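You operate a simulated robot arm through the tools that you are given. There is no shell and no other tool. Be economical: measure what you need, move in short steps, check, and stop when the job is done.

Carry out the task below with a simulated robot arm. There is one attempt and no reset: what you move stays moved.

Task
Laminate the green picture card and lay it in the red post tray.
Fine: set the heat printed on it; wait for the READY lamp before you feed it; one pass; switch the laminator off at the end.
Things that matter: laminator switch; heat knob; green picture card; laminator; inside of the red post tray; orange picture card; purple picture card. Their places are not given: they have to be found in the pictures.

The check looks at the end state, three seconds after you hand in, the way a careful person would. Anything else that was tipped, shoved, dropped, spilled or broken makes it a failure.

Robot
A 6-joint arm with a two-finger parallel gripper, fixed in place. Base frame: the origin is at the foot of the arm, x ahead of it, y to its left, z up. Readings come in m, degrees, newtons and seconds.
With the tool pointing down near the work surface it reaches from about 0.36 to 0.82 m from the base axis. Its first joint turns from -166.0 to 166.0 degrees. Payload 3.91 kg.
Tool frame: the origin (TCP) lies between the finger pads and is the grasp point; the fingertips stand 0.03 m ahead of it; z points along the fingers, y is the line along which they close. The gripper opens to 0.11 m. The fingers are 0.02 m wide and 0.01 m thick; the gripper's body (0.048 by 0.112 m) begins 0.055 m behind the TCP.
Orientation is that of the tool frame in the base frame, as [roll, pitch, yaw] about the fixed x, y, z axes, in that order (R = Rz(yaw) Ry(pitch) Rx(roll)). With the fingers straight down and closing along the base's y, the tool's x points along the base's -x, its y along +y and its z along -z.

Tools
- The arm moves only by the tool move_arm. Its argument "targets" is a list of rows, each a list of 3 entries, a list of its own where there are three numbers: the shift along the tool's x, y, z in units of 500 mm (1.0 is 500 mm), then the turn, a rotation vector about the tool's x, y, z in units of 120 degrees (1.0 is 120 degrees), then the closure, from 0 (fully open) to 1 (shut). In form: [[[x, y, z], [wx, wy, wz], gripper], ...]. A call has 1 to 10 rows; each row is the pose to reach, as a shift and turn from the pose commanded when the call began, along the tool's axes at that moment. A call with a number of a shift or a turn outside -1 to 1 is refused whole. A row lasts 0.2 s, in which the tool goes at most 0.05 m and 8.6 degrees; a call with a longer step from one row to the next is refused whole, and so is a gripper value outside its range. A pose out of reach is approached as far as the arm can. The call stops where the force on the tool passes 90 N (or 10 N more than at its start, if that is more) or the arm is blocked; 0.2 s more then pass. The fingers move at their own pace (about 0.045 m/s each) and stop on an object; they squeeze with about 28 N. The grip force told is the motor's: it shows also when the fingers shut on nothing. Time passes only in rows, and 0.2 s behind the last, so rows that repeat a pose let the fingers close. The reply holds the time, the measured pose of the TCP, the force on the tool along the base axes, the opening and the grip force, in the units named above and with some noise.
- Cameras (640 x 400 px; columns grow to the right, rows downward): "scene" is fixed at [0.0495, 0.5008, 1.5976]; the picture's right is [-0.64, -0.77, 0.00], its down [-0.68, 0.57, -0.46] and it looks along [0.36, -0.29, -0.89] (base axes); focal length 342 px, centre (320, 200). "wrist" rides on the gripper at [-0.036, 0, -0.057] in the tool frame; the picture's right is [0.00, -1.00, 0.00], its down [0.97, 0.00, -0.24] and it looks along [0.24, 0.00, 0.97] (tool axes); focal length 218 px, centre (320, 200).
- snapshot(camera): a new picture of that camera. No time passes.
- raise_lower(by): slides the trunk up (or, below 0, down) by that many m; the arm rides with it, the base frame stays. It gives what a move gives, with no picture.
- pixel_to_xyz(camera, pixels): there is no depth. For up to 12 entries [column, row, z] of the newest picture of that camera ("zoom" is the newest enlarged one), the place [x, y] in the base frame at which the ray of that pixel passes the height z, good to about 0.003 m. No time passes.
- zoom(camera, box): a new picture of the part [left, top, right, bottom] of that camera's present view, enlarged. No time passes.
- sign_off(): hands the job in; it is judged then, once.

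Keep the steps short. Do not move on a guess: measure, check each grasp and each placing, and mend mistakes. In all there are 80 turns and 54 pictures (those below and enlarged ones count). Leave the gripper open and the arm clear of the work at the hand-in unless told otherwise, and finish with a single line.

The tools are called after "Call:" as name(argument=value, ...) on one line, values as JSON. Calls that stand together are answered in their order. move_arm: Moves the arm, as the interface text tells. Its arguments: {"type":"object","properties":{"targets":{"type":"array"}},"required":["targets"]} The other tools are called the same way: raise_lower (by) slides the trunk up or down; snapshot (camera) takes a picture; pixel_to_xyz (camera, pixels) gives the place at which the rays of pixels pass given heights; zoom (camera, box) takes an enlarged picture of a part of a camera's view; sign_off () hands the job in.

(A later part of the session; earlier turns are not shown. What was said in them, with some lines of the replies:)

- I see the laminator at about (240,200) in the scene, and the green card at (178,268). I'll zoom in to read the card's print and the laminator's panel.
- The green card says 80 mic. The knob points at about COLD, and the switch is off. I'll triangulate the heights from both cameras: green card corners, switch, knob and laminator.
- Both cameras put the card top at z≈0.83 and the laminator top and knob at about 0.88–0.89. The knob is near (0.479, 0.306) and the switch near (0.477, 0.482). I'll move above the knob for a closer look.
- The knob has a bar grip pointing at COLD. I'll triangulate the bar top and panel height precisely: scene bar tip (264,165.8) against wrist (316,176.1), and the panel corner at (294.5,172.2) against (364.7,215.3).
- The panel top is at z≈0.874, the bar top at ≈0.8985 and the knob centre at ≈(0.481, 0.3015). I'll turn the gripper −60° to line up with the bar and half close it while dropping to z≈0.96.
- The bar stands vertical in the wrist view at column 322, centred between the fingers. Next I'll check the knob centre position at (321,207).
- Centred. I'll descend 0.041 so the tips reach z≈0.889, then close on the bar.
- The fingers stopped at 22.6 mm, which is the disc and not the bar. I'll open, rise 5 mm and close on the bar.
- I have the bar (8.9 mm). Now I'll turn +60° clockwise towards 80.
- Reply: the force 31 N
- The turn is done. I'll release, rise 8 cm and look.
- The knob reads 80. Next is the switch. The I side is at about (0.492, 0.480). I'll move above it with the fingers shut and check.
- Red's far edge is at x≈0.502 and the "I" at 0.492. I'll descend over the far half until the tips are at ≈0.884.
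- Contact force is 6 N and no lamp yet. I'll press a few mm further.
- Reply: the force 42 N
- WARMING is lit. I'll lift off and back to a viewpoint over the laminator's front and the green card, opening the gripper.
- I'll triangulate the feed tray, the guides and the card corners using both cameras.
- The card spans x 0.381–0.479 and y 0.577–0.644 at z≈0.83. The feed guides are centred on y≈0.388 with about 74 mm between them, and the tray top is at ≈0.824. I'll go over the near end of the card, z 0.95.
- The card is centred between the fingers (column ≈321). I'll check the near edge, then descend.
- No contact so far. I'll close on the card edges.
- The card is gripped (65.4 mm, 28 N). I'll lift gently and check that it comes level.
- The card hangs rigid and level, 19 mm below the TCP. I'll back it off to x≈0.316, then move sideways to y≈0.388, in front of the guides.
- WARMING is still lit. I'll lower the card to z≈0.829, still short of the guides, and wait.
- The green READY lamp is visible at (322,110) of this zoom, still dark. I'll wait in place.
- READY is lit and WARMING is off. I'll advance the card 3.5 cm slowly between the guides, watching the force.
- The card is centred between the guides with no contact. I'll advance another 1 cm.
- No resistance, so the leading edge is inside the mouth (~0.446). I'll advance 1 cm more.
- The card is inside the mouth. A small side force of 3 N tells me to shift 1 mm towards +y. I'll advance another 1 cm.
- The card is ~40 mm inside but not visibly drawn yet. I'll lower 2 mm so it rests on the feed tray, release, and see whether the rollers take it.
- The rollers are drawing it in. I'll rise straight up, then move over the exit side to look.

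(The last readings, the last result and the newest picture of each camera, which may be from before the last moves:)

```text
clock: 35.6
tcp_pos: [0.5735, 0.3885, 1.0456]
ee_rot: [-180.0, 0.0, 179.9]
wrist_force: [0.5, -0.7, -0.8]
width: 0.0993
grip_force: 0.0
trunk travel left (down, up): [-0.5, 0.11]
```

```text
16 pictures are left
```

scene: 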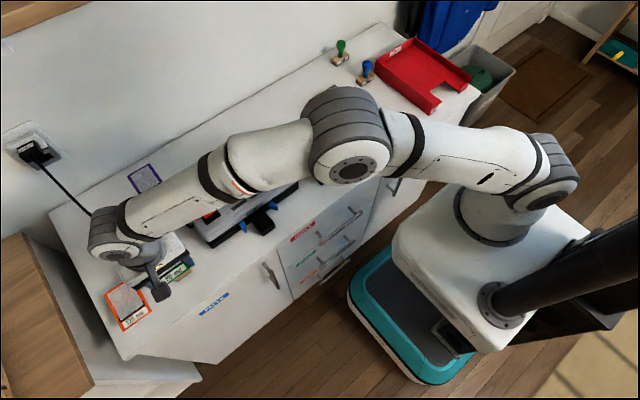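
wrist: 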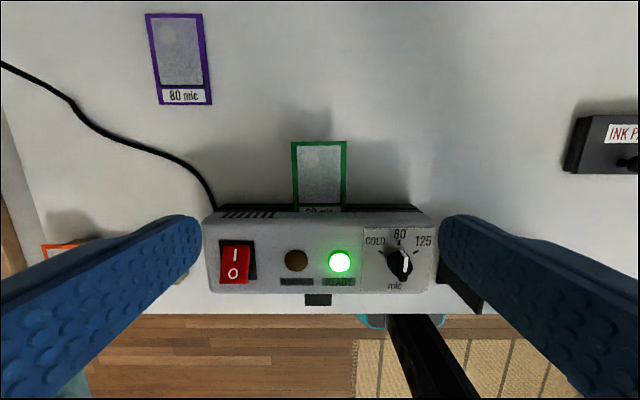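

The card is coming out at the back. I'll wait about 4 s until it stops.

Call:
move_arm(targets=[[[-0.04, 0, 0], [0, 0, 0], 0.1], [[-0.08, 0, 0], [0, 0, 0], 0.1], [[-0.08, 0, 0], [0, 0, 0], 0.1], [[-0.08, 0, 0], [0, 0, 0], 0.1], [[-0.08, 0, 0], [0, 0, 0], 0.1], [[-0.08, 0, 0], [0, 0, 0], 0.1], [[-0.08, 0, 0], [0, 0, 0], 0.1], [[-0.08, 0, 0], [0, 0, 0], 0.1], [[-0.08, 0, 0], [0, 0, 0], 0.1], [[-0.08, 0, 0], [0, 0, 0], 0.1]])

Call:
move_arm(targets=[[[0, 0, 0], [0, 0, 0], 0.1], [[0, 0, 0], [0, 0, 0], 0.1], [[0, 0, 0], [0, 0, 0], 0.1], [[0, 0, 0], [0, 0, 0], 0.1], [[0, 0, 0], [0, 0, 0], 0.1], [[0, 0, 0], [0, 0, 0], 0.1], [[0, 0, 0], [0, 0, 0], 0.1], [[0, 0, 0], [0, 0, 0], 0.1], [[0, 0, 0], [0, 0, 0], 0.1], [[0, 0, 0], [0, 0, 0], 0.1]])

Call:
snapshot(camera="wrist")

```text
clock: 37.8
tcp_pos: [0.6123, 0.3889, 1.0454]
ee_rot: [180.0, 0.0, -180.0]
wrist_force: [0.3, -0.1, 0.1]
width: 0.0992
grip_force: 0.0
trunk travel left (down, up): [-0.5, 0.11]
```

```text
clock: 40.0
tcp_pos: [0.6126, 0.3895, 1.044]
ee_rot: [179.9, 0.0, 180.0]
wrist_force: [0.0, -0.1, -0.6]
width: 0.0991
grip_force: 0.1
trunk travel left (down, up): [-0.5, 0.11]
```

```text
15 pictures are left
```

wrist: 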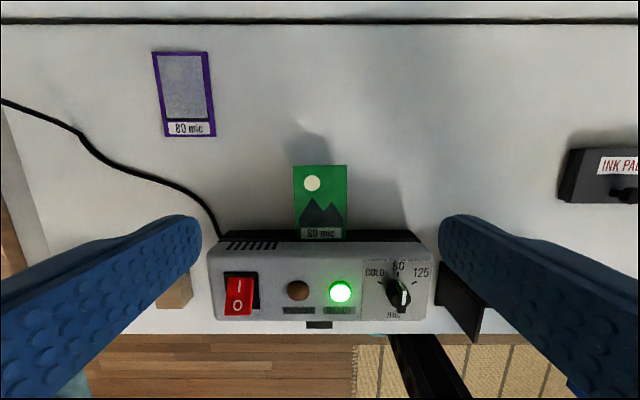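

The card has come out glossy and laminated, and has stopped on the exit rest. I'll measure it and the red tray.

Call:
pixel_to_xyz(camera="wrist", pixels=[[293, 166, 0.825], [346, 166, 0.825], [347, 239, 0.825], [299, 239, 0.825], [421, 241, 0.83], [205, 137, 0.8]])

Call:
zoom(camera="scene", box=[330, 20, 490, 130])

```text
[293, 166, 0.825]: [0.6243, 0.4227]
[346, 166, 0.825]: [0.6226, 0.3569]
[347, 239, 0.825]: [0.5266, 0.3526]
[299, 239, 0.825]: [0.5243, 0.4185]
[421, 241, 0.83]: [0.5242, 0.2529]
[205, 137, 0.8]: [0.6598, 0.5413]
```

```text
3.64 times, centred on (410, 75) of scene
```

zoom: 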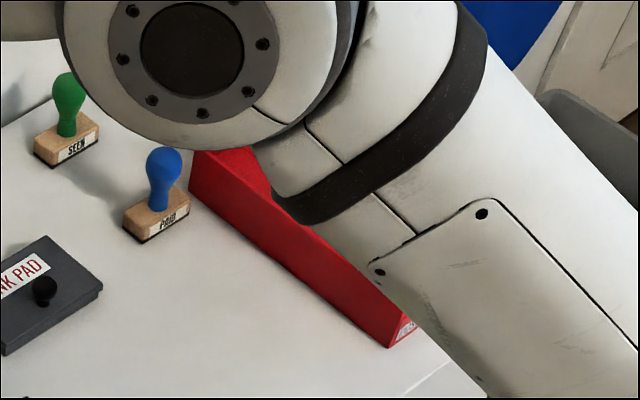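

Call:
pixel_to_xyz(camera="scene", pixels=[[376, 82, 0.8], [376, 82, 0.85], [412, 39, 0.8], [412, 39, 0.85], [472, 75, 0.8], [472, 75, 0.85], [432, 114, 0.8], [432, 108, 0.83], [425, 75, 0.81]])

Call:
move_arm(targets=[[[0.032, -0.001, 0.08], [0, 0, 0], 0.12], [[0.064, -0.002, 0.16], [0, 0, 0], 0.12], [[0.064, -0.002, 0.24], [0, 0, 0], 0.12]])

Call:
snapshot(camera="wrist")

```text
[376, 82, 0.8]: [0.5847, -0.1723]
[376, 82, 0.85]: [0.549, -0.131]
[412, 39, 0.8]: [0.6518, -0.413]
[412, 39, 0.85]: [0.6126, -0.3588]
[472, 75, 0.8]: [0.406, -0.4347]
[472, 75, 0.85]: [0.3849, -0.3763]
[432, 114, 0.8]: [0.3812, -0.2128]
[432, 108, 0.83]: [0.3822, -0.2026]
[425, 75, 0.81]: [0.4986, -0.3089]
```

```text
clock: 40.8
tcp_pos: [0.5819, 0.3877, 0.9236]
ee_rot: [180.0, -0.1, -180.0]
wrist_force: [0.3, 0.9, -0.1]
width: 0.0969
grip_force: 0.0
trunk travel left (down, up): [-0.5, 0.11]
```

```text
13 pictures are left
```

wrist: 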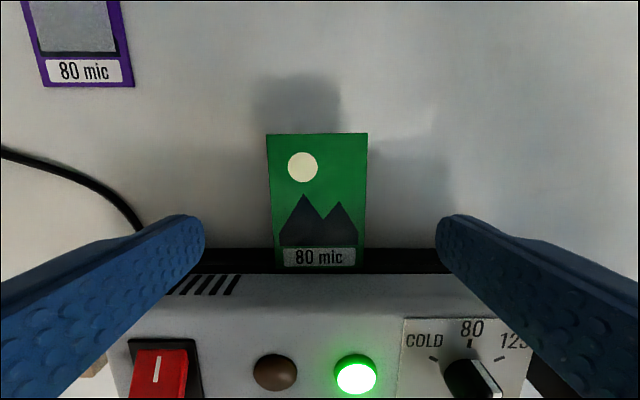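

The card is centred within ~1 mm. I'll descend to z≈0.843 and close on its edges.

Call:
move_arm(targets=[[[-0.006, 0.002, 0.08], [0, 0, 0], 0.12], [[-0.01, 0.002, 0.161], [0, 0, 0], 0.12], [[-0.01, 0.002, 0.161], [0, 0, 0], 0.45], [[-0.01, 0.002, 0.161], [0, 0, 0], 0.45], [[-0.01, 0.002, 0.161], [0, 0, 0], 0.45]])

```text
clock: 42.0
tcp_pos: [0.5874, 0.3883, 0.8459]
ee_rot: [180.0, 0.0, 179.9]
wrist_force: [-0.9, -1.2, 1.2]
width: 0.0654
grip_force: 28.2
trunk travel left (down, up): [-0.5, 0.11]
```

Gripped at 65.4 mm. I'll pull back 25 mm to clear the exit, then lift.

Call:
move_arm(targets=[[[-0.02, 0, -0.002], [0, 0, 0], 0.45], [[-0.05, 0, -0.006], [0, 0, 0], 0.45], [[-0.05, 0, -0.06], [0, 0, 0], 0.45], [[-0.05, 0, -0.14], [0, 0, 0], 0.45], [[-0.05, 0, -0.22], [0, 0, 0], 0.45], [[-0.05, 0, -0.3], [0, 0, 0], 0.45]])

Call:
snapshot(camera="wrist")

```text
clock: 43.4
tcp_pos: [0.6084, 0.3904, 0.9958]
ee_rot: [180.0, 0.0, -180.0]
wrist_force: [-0.4, -0.4, -0.1]
width: 0.0654
grip_force: 27.7
trunk travel left (down, up): [-0.5, 0.11]
```

```text
12 pictures are left
```

wrist: 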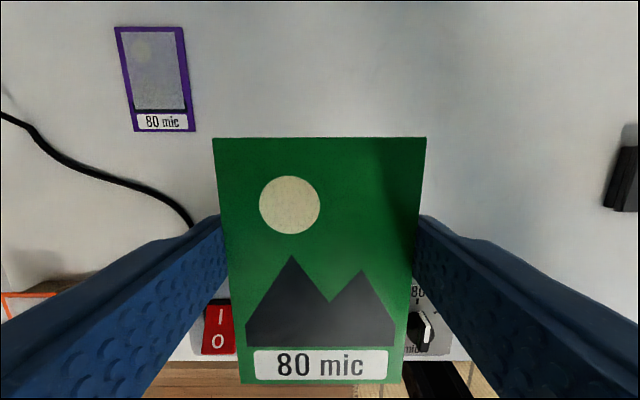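

The card is held level. I'll carry it in two stages towards the red tray, around (0.49, −0.30), at z≈1.0.

Call:
move_arm(targets=[[[0.015, -0.0875, 0], [0, 0, 0], 0.45], [[0.03, -0.175, 0], [0, 0, 0], 0.45], [[0.045, -0.2625, 0], [0, 0, 0], 0.45], [[0.06, -0.35, 0], [0, 0, 0], 0.45], [[0.075, -0.4375, 0], [0, 0, 0], 0.45], [[0.09, -0.525, 0], [0, 0, 0], 0.45], [[0.105, -0.6125, 0], [0, 0, 0], 0.45], [[0.12, -0.7, 0], [0, 0, 0], 0.45]])

Call:
move_arm(targets=[[[0.015, -0.085, 0], [0, 0, 0], 0.45], [[0.03, -0.17, 0], [0, 0, 0], 0.45], [[0.045, -0.255, 0], [0, 0, 0], 0.45], [[0.06, -0.34, 0], [0, 0, 0], 0.45], [[0.075, -0.425, 0], [0, 0, 0], 0.45], [[0.09, -0.51, 0], [0, 0, 0], 0.45], [[0.105, -0.595, 0], [0, 0, 0], 0.45], [[0.11, -0.66, 0], [0, 0, 0], 0.45]])

Call:
snapshot(camera="wrist")

Call:
snapshot(camera="scene")

```text
clock: 45.2
tcp_pos: [0.5484, 0.0382, 0.9954]
ee_rot: [-179.9, 0.0, 180.0]
wrist_force: [-0.5, 0.5, 0.3]
width: 0.0654
grip_force: 28.3
trunk travel left (down, up): [-0.5, 0.11]
```

```text
clock: 47.0
tcp_pos: [0.4974, -0.2926, 0.9955]
ee_rot: [-179.9, 0.0, -180.0]
wrist_force: [-1.1, 0.4, -0.6]
width: 0.0658
grip_force: 28.3
trunk travel left (down, up): [-0.5, 0.11]
```

```text
11 pictures are left
```

wrist: 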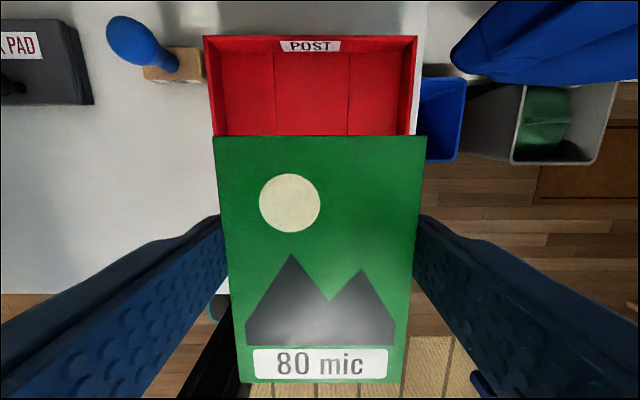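

```text
10 pictures are left
```

scene: 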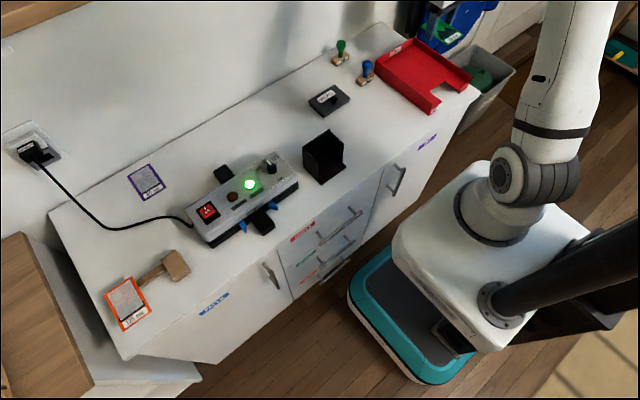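

Call:
zoom(camera="scene", box=[360, 20, 490, 130])

Call:
pixel_to_xyz(camera="wrist", pixels=[[203, 36, 0.82], [203, 36, 0.85], [418, 36, 0.82], [418, 36, 0.85], [228, 293, 0.8], [222, 54, 0.81], [405, 54, 0.81], [218, 130, 0.82], [411, 130, 0.82]])

```text
3.64 times, centred on (425, 75) of scene
```

zoom: 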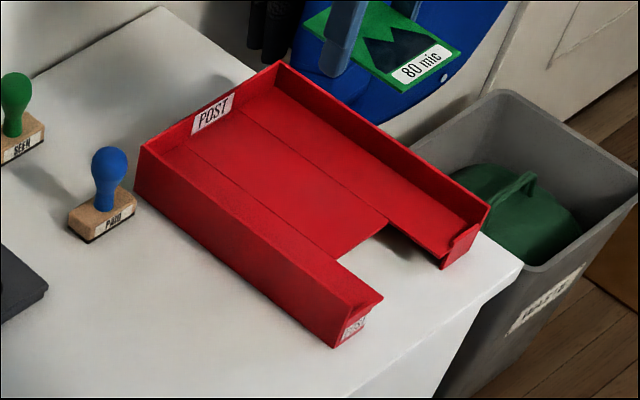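

```text
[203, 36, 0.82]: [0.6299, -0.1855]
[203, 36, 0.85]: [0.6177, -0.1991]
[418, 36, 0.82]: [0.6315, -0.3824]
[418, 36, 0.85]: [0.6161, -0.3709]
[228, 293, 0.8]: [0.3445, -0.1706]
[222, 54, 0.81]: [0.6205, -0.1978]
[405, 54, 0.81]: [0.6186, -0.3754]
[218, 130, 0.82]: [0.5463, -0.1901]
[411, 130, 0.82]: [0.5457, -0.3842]
```

Call:
pixel_to_xyz(camera="scene", pixels=[[375.5, 60.4, 0.82], [375.5, 60.4, 0.85], [414, 37, 0.82], [414, 37, 0.85], [429, 115.4, 0.8], [471.2, 77, 0.82], [471.2, 77, 0.85], [432, 87.5, 0.805], [444, 80, 0.805], [430, 103, 0.82], [430, 103, 0.85]])

```text
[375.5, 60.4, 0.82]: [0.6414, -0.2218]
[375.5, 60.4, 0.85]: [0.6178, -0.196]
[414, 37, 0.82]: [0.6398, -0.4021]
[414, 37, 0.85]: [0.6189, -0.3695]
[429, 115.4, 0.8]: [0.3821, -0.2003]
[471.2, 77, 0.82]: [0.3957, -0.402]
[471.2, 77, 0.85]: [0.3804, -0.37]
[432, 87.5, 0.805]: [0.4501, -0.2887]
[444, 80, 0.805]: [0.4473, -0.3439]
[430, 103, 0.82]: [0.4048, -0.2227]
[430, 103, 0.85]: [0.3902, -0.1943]
```

The tray's rim is at z≈0.85, with inside about x 0.385–0.615, y −0.367…−0.20, and a notch at x<0.45. I'll put the card centre at about (0.533, −0.284). First over it, then down.

Call:
move_arm(targets=[[[-0.096, 0.017, 0], [0, 0, 0], 0.45], [[-0.096, 0.017, 0.09], [0, 0, 0], 0.45], [[-0.096, 0.017, 0.18], [0, 0, 0], 0.45]])

Call:
snapshot(camera="wrist")

```text
clock: 47.8
tcp_pos: [0.5462, -0.2853, 0.907]
ee_rot: [180.0, 0.0, 180.0]
wrist_force: [-0.4, 0.0, -0.4]
width: 0.0655
grip_force: 27.9
trunk travel left (down, up): [-0.5, 0.11]
```

```text
8 pictures are left
```

wrist: 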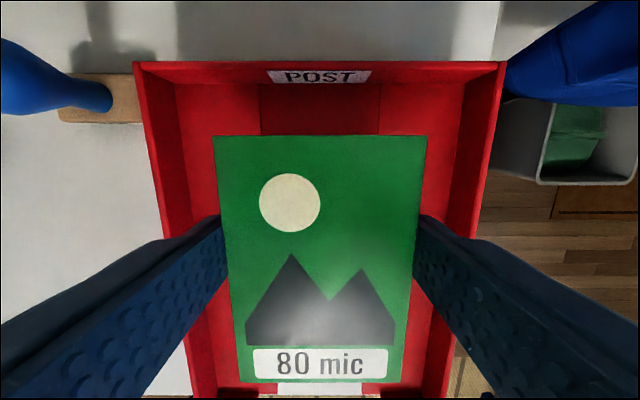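

Well centred. I'll lower to tips ≈0.808 and open a little.

Call:
move_arm(targets=[[[0, 0, 0.06], [0, 0, 0], 0.45], [[0, 0, 0.11], [0, 0, 0], 0.45], [[0, 0, 0.13], [0, 0, 0], 0.45], [[0, 0, 0.138], [0, 0, 0], 0.45]])

Call:
move_arm(targets=[[[0, 0, 0], [0, 0, 0], 0.3], [[0, 0, 0], [0, 0, 0], 0.2], [[0, 0, 0], [0, 0, 0], 0.2], [[0, 0, -0.05], [0, 0, 0], 0.2], [[0, 0, -0.13], [0, 0, 0], 0.2], [[0, 0, -0.22], [0, 0, 0], 0.2], [[0, 0, -0.31], [0, 0, 0], 0.2]])

Call:
snapshot(camera="wrist")

```text
clock: 48.7
tcp_pos: [0.5488, -0.2859, 0.8568]
ee_rot: [-179.1, 1.4, -179.9]
wrist_force: [-3.4, 2.2, 47.0]
width: 0.0653
grip_force: 27.9
trunk travel left (down, up): [-0.5, 0.11]
stopped in row 4: the force on the tool passed its limit (the readings are from after the stop); the commanded pose is now the measured one
```

```text
clock: 50.3
tcp_pos: [0.5472, -0.2839, 1.0039]
ee_rot: [-179.6, 0.8, 180.0]
wrist_force: [0.4, -0.1, -0.1]
width: 0.088
grip_force: 0.1
trunk travel left (down, up): [-0.5, 0.11]
```

```text
7 pictures are left
```

wrist: 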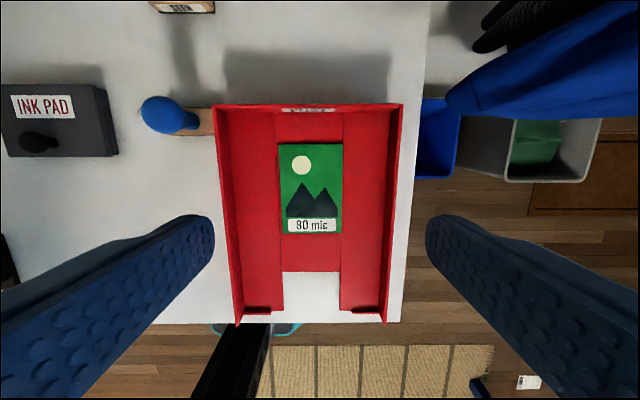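

The tips met the tray floor higher than I expected (about 47 N when the move stopped). The card lies flat inside the tray, which is still upright. Next I'll go and switch the laminator off, pressing the O side near (0.470, 0.480) with the fingers shut.

Call:
move_arm(targets=[[[0.01, 0.095, 0], [0, 0, 0], 0.2], [[0.02, 0.19, 0], [0, 0, 0], 0.5], [[0.03, 0.285, 0], [0, 0, 0], 1], [[0.04, 0.38, 0], [0, 0, 0], 1], [[0.05, 0.475, 0], [0, 0, 0], 1], [[0.06, 0.57, 0], [0, 0, 0], 1], [[0.07, 0.665, 0], [0, 0, 0], 1], [[0.08, 0.76, 0], [0, 0, 0], 1]])

Call:
move_arm(targets=[[[0.01, 0.096, 0], [0, 0, 0], 1], [[0.02, 0.192, 0], [0, 0, 0], 1], [[0.03, 0.288, 0], [0, 0, 0], 1], [[0.04, 0.384, 0], [0, 0, 0], 1], [[0.05, 0.48, 0], [0, 0, 0], 1], [[0.06, 0.576, 0], [0, 0, 0], 1], [[0.07, 0.67, 0], [0, 0, 0], 1], [[0.074, 0.766, 0], [0, 0, 0], 1]])

Call:
zoom(camera="scene", box=[360, 20, 490, 130])

```text
clock: 52.1
tcp_pos: [0.5087, 0.0971, 0.9989]
ee_rot: [-179.4, 0.8, 179.9]
wrist_force: [0.7, 0.4, -0.5]
width: 0.0
grip_force: 27.6
trunk travel left (down, up): [-0.5, 0.11]
```

```text
clock: 53.9
tcp_pos: [0.4711, 0.4802, 0.9947]
ee_rot: [-179.5, 0.8, -179.9]
wrist_force: [-0.1, 0.5, -0.7]
width: 0.0
grip_force: 27.8
trunk travel left (down, up): [-0.5, 0.11]
```

```text
3.64 times, centred on (425, 75) of scene
```

zoom: 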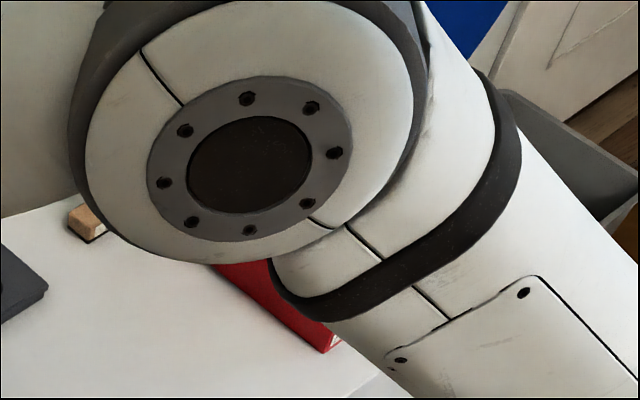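

I'm above the O side at (0.471, 0.480). I'll press down the same way as before.

Call:
move_arm(targets=[[[0, 0, 0.08], [0, 0, 0], 1], [[0, 0, 0.14], [0, 0, 0], 1], [[0, 0, 0.159], [0, 0, 0], 1], [[0, 0, 0.163], [0, 0, 0], 1], [[0, 0, 0.168], [0, 0, 0], 1], [[0, 0, 0.173], [0, 0, 0], 1]])

Call:
zoom(camera="scene", box=[180, 140, 310, 250])

```text
clock: 55.3
tcp_pos: [0.4702, 0.4788, 0.9186]
ee_rot: [179.9, 1.4, 179.9]
wrist_force: [-5.1, 11.3, 57.4]
width: 0.0
grip_force: 28.1
trunk travel left (down, up): [-0.5, 0.11]
```

```text
3.64 times, centred on (245, 195) of scene
```

zoom: 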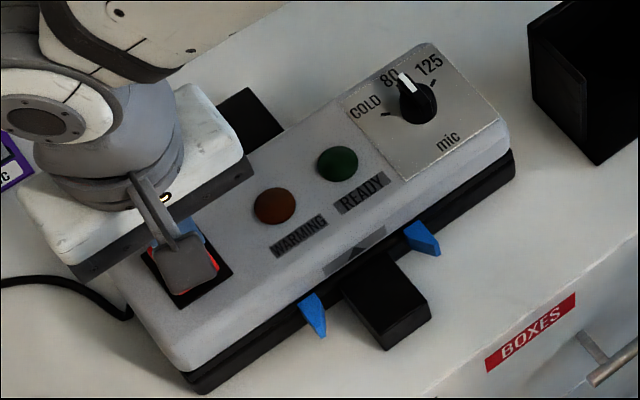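

Both lamps are off. I'll lift clear, open the gripper and check everything.

Call:
move_arm(targets=[[[0, 0, -0.09], [0, 0, 0], 1], [[0, 0, -0.18], [0, 0, 0], 1], [[0, 0, -0.27], [0, 0, 0], 0.5], [[0.05, -0.05, -0.35], [0, 0, 0], 0], [[0.1, -0.1, -0.42], [0, 0, 0], 0], [[0.1, -0.18, -0.45], [0, 0, 0], 0], [[0.1, -0.26, -0.48], [0, 0, 0], 0], [[0.1, -0.26, -0.48], [0, 0, 0], 0]])

Call:
snapshot(camera="scene")

Call:
zoom(camera="scene", box=[180, 140, 310, 250])

```text
refused: row 4 steps farther than a row can; nothing moved
```

```text
4 pictures are left
```

scene: 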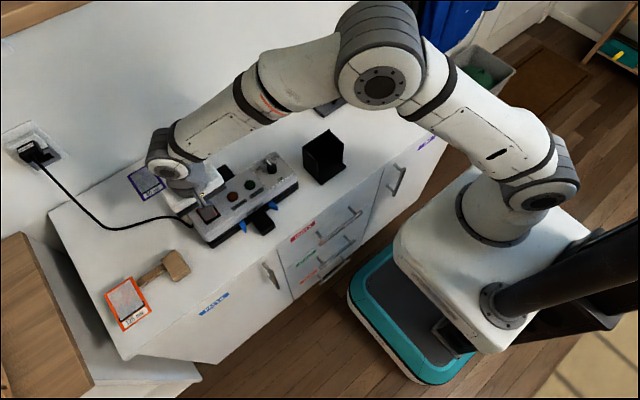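

```text
3.64 times, centred on (245, 195) of scene
```

zoom: 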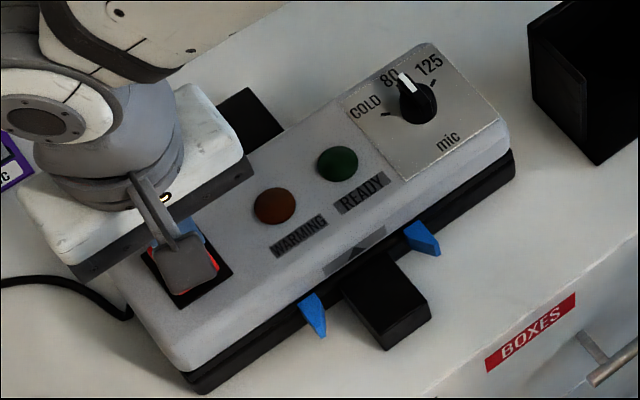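

That was refused for one step too long. I'll retry with smaller steps, ending at about (0.47, 0.31, 1.13), where earlier both the tray and laminator were visible.

Call:
move_arm(targets=[[[0, 0, -0.09], [0, 0, 0], 1], [[0, 0, -0.18], [0, 0, 0], 1], [[0, -0.02, -0.26], [0, 0, 0], 0.5], [[0, -0.07, -0.33], [0, 0, 0], 0], [[0, -0.13, -0.39], [0, 0, 0], 0], [[0, -0.2, -0.43], [0, 0, 0], 0], [[0, -0.27, -0.46], [0, 0, 0], 0], [[0, -0.34, -0.48], [0, 0, 0], 0], [[0, -0.34, -0.48], [0, 0, 0], 0], [[0, -0.34, -0.48], [0, 0, 0], 0]])

Call:
snapshot(camera="scene")

```text
clock: 57.5
tcp_pos: [0.4683, 0.3111, 1.1514]
ee_rot: [-179.5, 0.8, 180.0]
wrist_force: [0.1, 0.3, -0.1]
width: 0.1099
grip_force: 0.1
trunk travel left (down, up): [-0.5, 0.11]
```

```text
2 pictures are left
```

scene: 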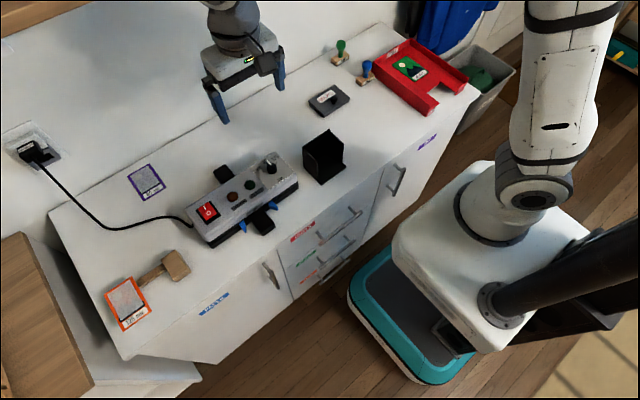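

Call:
zoom(camera="scene", box=[360, 20, 490, 130])

Call:
zoom(camera="scene", box=[180, 140, 310, 250])

```text
3.64 times, centred on (425, 75) of scene
```

zoom: 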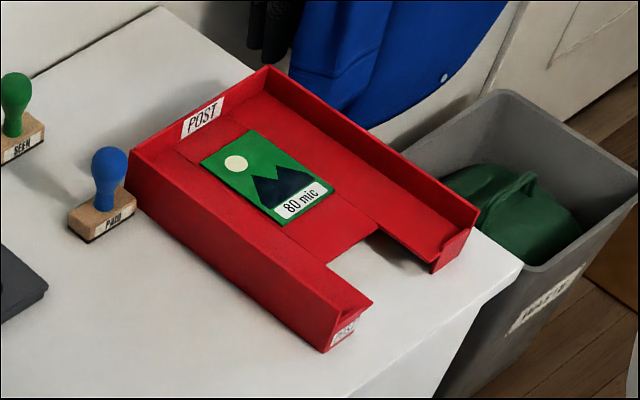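

```text
3.64 times, centred on (245, 195) of scene
```

zoom: 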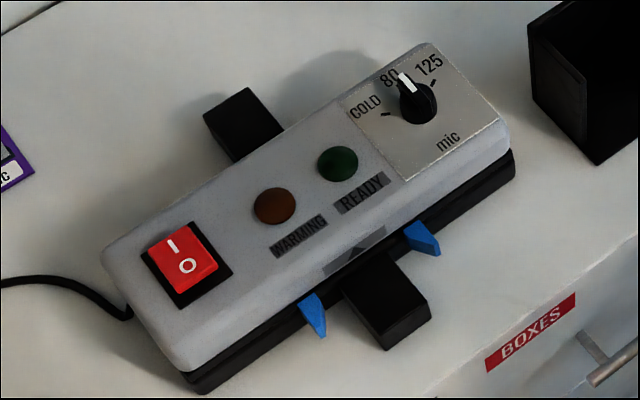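

The laminator is off, the knob is at 80 and the laminated card lies flat in the tray. But the tray has slid: its far-left rim corner was at zoom (140,147) and is now at (128,150). I'll measure how far it moved.

Call:
pixel_to_xyz(camera="scene", pixels=[[375.5, 60.4, 0.85], [372.2, 61.3, 0.85], [414, 37, 0.85], [410.7, 38.1, 0.85], [429.1, 115.4, 0.8], [425.5, 116.8, 0.8], [471.2, 77, 0.85], [466.8, 78.3, 0.85], [380.5, 72.5, 0.815], [363, 79, 0.8], [358, 84.5, 0.8]])

```text
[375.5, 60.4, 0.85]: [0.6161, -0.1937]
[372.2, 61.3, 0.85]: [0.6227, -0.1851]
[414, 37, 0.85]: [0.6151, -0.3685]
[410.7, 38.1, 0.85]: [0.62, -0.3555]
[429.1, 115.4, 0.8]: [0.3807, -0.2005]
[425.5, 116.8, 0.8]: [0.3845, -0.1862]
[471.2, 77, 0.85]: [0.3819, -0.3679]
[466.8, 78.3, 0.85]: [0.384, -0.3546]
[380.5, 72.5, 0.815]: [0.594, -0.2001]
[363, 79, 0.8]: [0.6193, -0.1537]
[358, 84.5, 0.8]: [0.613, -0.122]
```

The tray slid about 12 mm in +y and ~4 mm in x. I'll put it back: shut fingers outside its left wall (now y≈−0.186) at x≈0.50, clear of the PAID stamp (x≥0.6), then nudge slowly in −y, using the force to judge contact. First I'll travel above the spot.

Call:
move_arm(targets=[[[-0.005, -0.093, 0.02], [0, 0, 0], 0.5], [[-0.01, -0.186, 0.04], [0, 0, 0], 1], [[-0.015, -0.28, 0.06], [0, 0, 0], 1], [[-0.02, -0.373, 0.08], [0, 0, 0], 1], [[-0.025, -0.466, 0.1], [0, 0, 0], 1], [[-0.03, -0.56, 0.12], [0, 0, 0], 1], [[-0.035, -0.652, 0.14], [0, 0, 0], 1], [[-0.04, -0.745, 0.16], [0, 0, 0], 1], [[-0.05, -0.838, 0.18], [0, 0, 0], 1], [[-0.06, -0.925, 0.2], [0, 0, 0], 1]])

```text
clock: 59.7
tcp_pos: [0.5012, -0.1551, 1.0575]
ee_rot: [-179.6, 0.8, 180.0]
wrist_force: [-0.5, -0.6, 0.7]
width: 0.0001
grip_force: 28.5
trunk travel left (down, up): [-0.5, 0.11]
```

Before descending, I'll check that the ink pad and stamp are clear of this spot.

Call:
pixel_to_xyz(camera="scene", pixels=[[349, 99, 0.82], [325, 117, 0.82], [334, 83, 0.82], [308, 101, 0.82], [373, 76, 0.81], [362, 84, 0.81], [399, 97, 0.8], [399, 97, 0.85]])

```text
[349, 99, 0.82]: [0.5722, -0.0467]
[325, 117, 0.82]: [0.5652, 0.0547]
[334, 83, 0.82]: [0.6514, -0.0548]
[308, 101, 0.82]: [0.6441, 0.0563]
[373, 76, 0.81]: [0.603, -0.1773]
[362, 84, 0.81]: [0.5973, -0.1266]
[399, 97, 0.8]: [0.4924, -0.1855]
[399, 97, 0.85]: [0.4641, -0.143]
```

The spot is clear. I'll descend to tips ≈0.818 beside the wall.

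Call:
move_arm(targets=[[[0, 0, 0.09], [0, 0, 0], 1], [[0, 0, 0.18], [0, 0, 0], 1], [[0, 0, 0.27], [0, 0, 0], 1], [[0, 0, 0.36], [0, 0, 0], 1], [[0, 0, 0.416], [0, 0, 0], 1]])

Call:
move_arm(targets=[[[0, -0.006, 0], [0, 0, 0], 1], [[0, -0.012, 0], [0, 0, 0], 1], [[0, -0.018, 0], [0, 0, 0], 1], [[0, -0.024, 0], [0, 0, 0], 1], [[0, -0.03, 0], [0, 0, 0], 1]])

```text
clock: 60.9
tcp_pos: [0.5042, -0.1538, 0.8467]
ee_rot: [-179.7, 0.8, -179.9]
wrist_force: [0.1, 0.4, -0.4]
width: 0.0001
grip_force: 27.9
trunk travel left (down, up): [-0.5, 0.11]
```

```text
clock: 62.1
tcp_pos: [0.5042, -0.1689, 0.8476]
ee_rot: [-179.6, 0.8, -179.9]
wrist_force: [1.1, -0.1, 0.6]
width: 0.0
grip_force: 27.8
trunk travel left (down, up): [-0.5, 0.11]
```

Face at about −0.179 and no contact yet. I'll go on in 2 mm steps.

Call:
move_arm(targets=[[[0, -0.003, 0], [0, 0, 0], 1], [[0, -0.006, 0], [0, 0, 0], 1]])

Call:
move_arm(targets=[[[0, -0.003, 0], [0, 0, 0], 1], [[0, -0.006, 0], [0, 0, 0], 1]])

Call:
move_arm(targets=[[[0, -0.003, 0], [0, 0, 0], 1], [[0, -0.006, 0], [0, 0, 0], 1]])

```text
clock: 62.7
tcp_pos: [0.5035, -0.1719, 0.8478]
ee_rot: [-179.7, 0.7, -179.9]
wrist_force: [-0.9, 0.1, 0.4]
width: 0.0
grip_force: 27.8
trunk travel left (down, up): [-0.5, 0.11]
```

```text
clock: 63.3
tcp_pos: [0.5036, -0.1744, 0.8483]
ee_rot: [-179.6, 0.8, -180.0]
wrist_force: [0.2, 0.4, 1.6]
width: 0.0
grip_force: 27.7
trunk travel left (down, up): [-0.5, 0.11]
```

```text
clock: 63.9
tcp_pos: [0.5024, -0.1788, 0.8493]
ee_rot: [-179.6, 0.8, -180.0]
wrist_force: [-0.2, 0.4, 0.0]
width: 0.0
grip_force: 28.1
trunk travel left (down, up): [-0.5, 0.11]
```

Contact force is within the noise, as the tray is light. I'll go by position: finish with the finger face at the original wall line (≈−0.1975), i.e. TCP y≈−0.1875.

Call:
move_arm(targets=[[[0, -0.003, 0], [0, 0, 0], 1], [[0, -0.006, 0], [0, 0, 0], 1], [[0, -0.009, 0], [0, 0, 0], 1]])

Call:
move_arm(targets=[[[0, -0.003, 0], [0, 0, 0], 1], [[0, -0.006, 0], [0, 0, 0], 1], [[0, -0.008, 0], [0, 0, 0], 1]])

```text
clock: 64.7
tcp_pos: [0.5035, -0.1824, 0.8481]
ee_rot: [-179.7, 0.8, 179.9]
wrist_force: [0.2, 1.0, 0.4]
width: 0.0
grip_force: 27.9
trunk travel left (down, up): [-0.5, 0.11]
```

```text
clock: 65.5
tcp_pos: [0.5034, -0.1856, 0.8484]
ee_rot: [-179.6, 0.8, 179.9]
wrist_force: [-0.1, 1.0, 0.1]
width: 0.0
grip_force: 27.6
trunk travel left (down, up): [-0.5, 0.11]
```

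There is a steady ~1 N reaction, so the tray was being nudged back, and the face is now on the original wall line within a couple of mm. I'll back off sideways, rise and open.

Call:
move_arm(targets=[[[0, 0.02, 0], [0, 0, 0], 1], [[0, 0.06, 0], [0, 0, 0], 1], [[0, 0.06, -0.08], [0, 0, 0], 1], [[0, 0.06, -0.17], [0, 0, 0], 1], [[0, 0.06, -0.26], [0, 0, 0], 1], [[0, 0.06, -0.35], [0, 0, 0], 0.6], [[0, 0.1, -0.43], [0, 0, 0], 0], [[0, 0.18, -0.47], [0, 0, 0], 0], [[0, 0.25, -0.5], [0, 0, 0], 0], [[0, 0.3, -0.5], [0, 0, 0], 0]])

Call:
move_arm(targets=[[[0, 0, 0], [0, 0, 0], 0], [[0, 0, 0], [0, 0, 0], 0]])

```text
clock: 67.7
tcp_pos: [0.5012, -0.0353, 1.0976]
ee_rot: [-179.6, 0.8, -180.0]
wrist_force: [-0.1, -0.2, -0.2]
width: 0.1034
grip_force: 0.2
trunk travel left (down, up): [-0.5, 0.11]
```

```text
clock: 68.3
tcp_pos: [0.5015, -0.0376, 1.0978]
ee_rot: [-179.6, 0.8, -180.0]
wrist_force: [-0.4, 0.8, -0.2]
width: 0.1099
grip_force: 0.0
trunk travel left (down, up): [-0.5, 0.11]
```

The gripper is open and the arm is clear of the work. Handing in.

Call:
sign_off()

```text
The job is handed in.
```

The green card was laminated once at 80 mic after READY lit and lies in the red post tray, and the laminator is off; I knocked the tray about 12 mm while placing the card and nudged it back by position and force, with no pictures left to confirm where it ended up.
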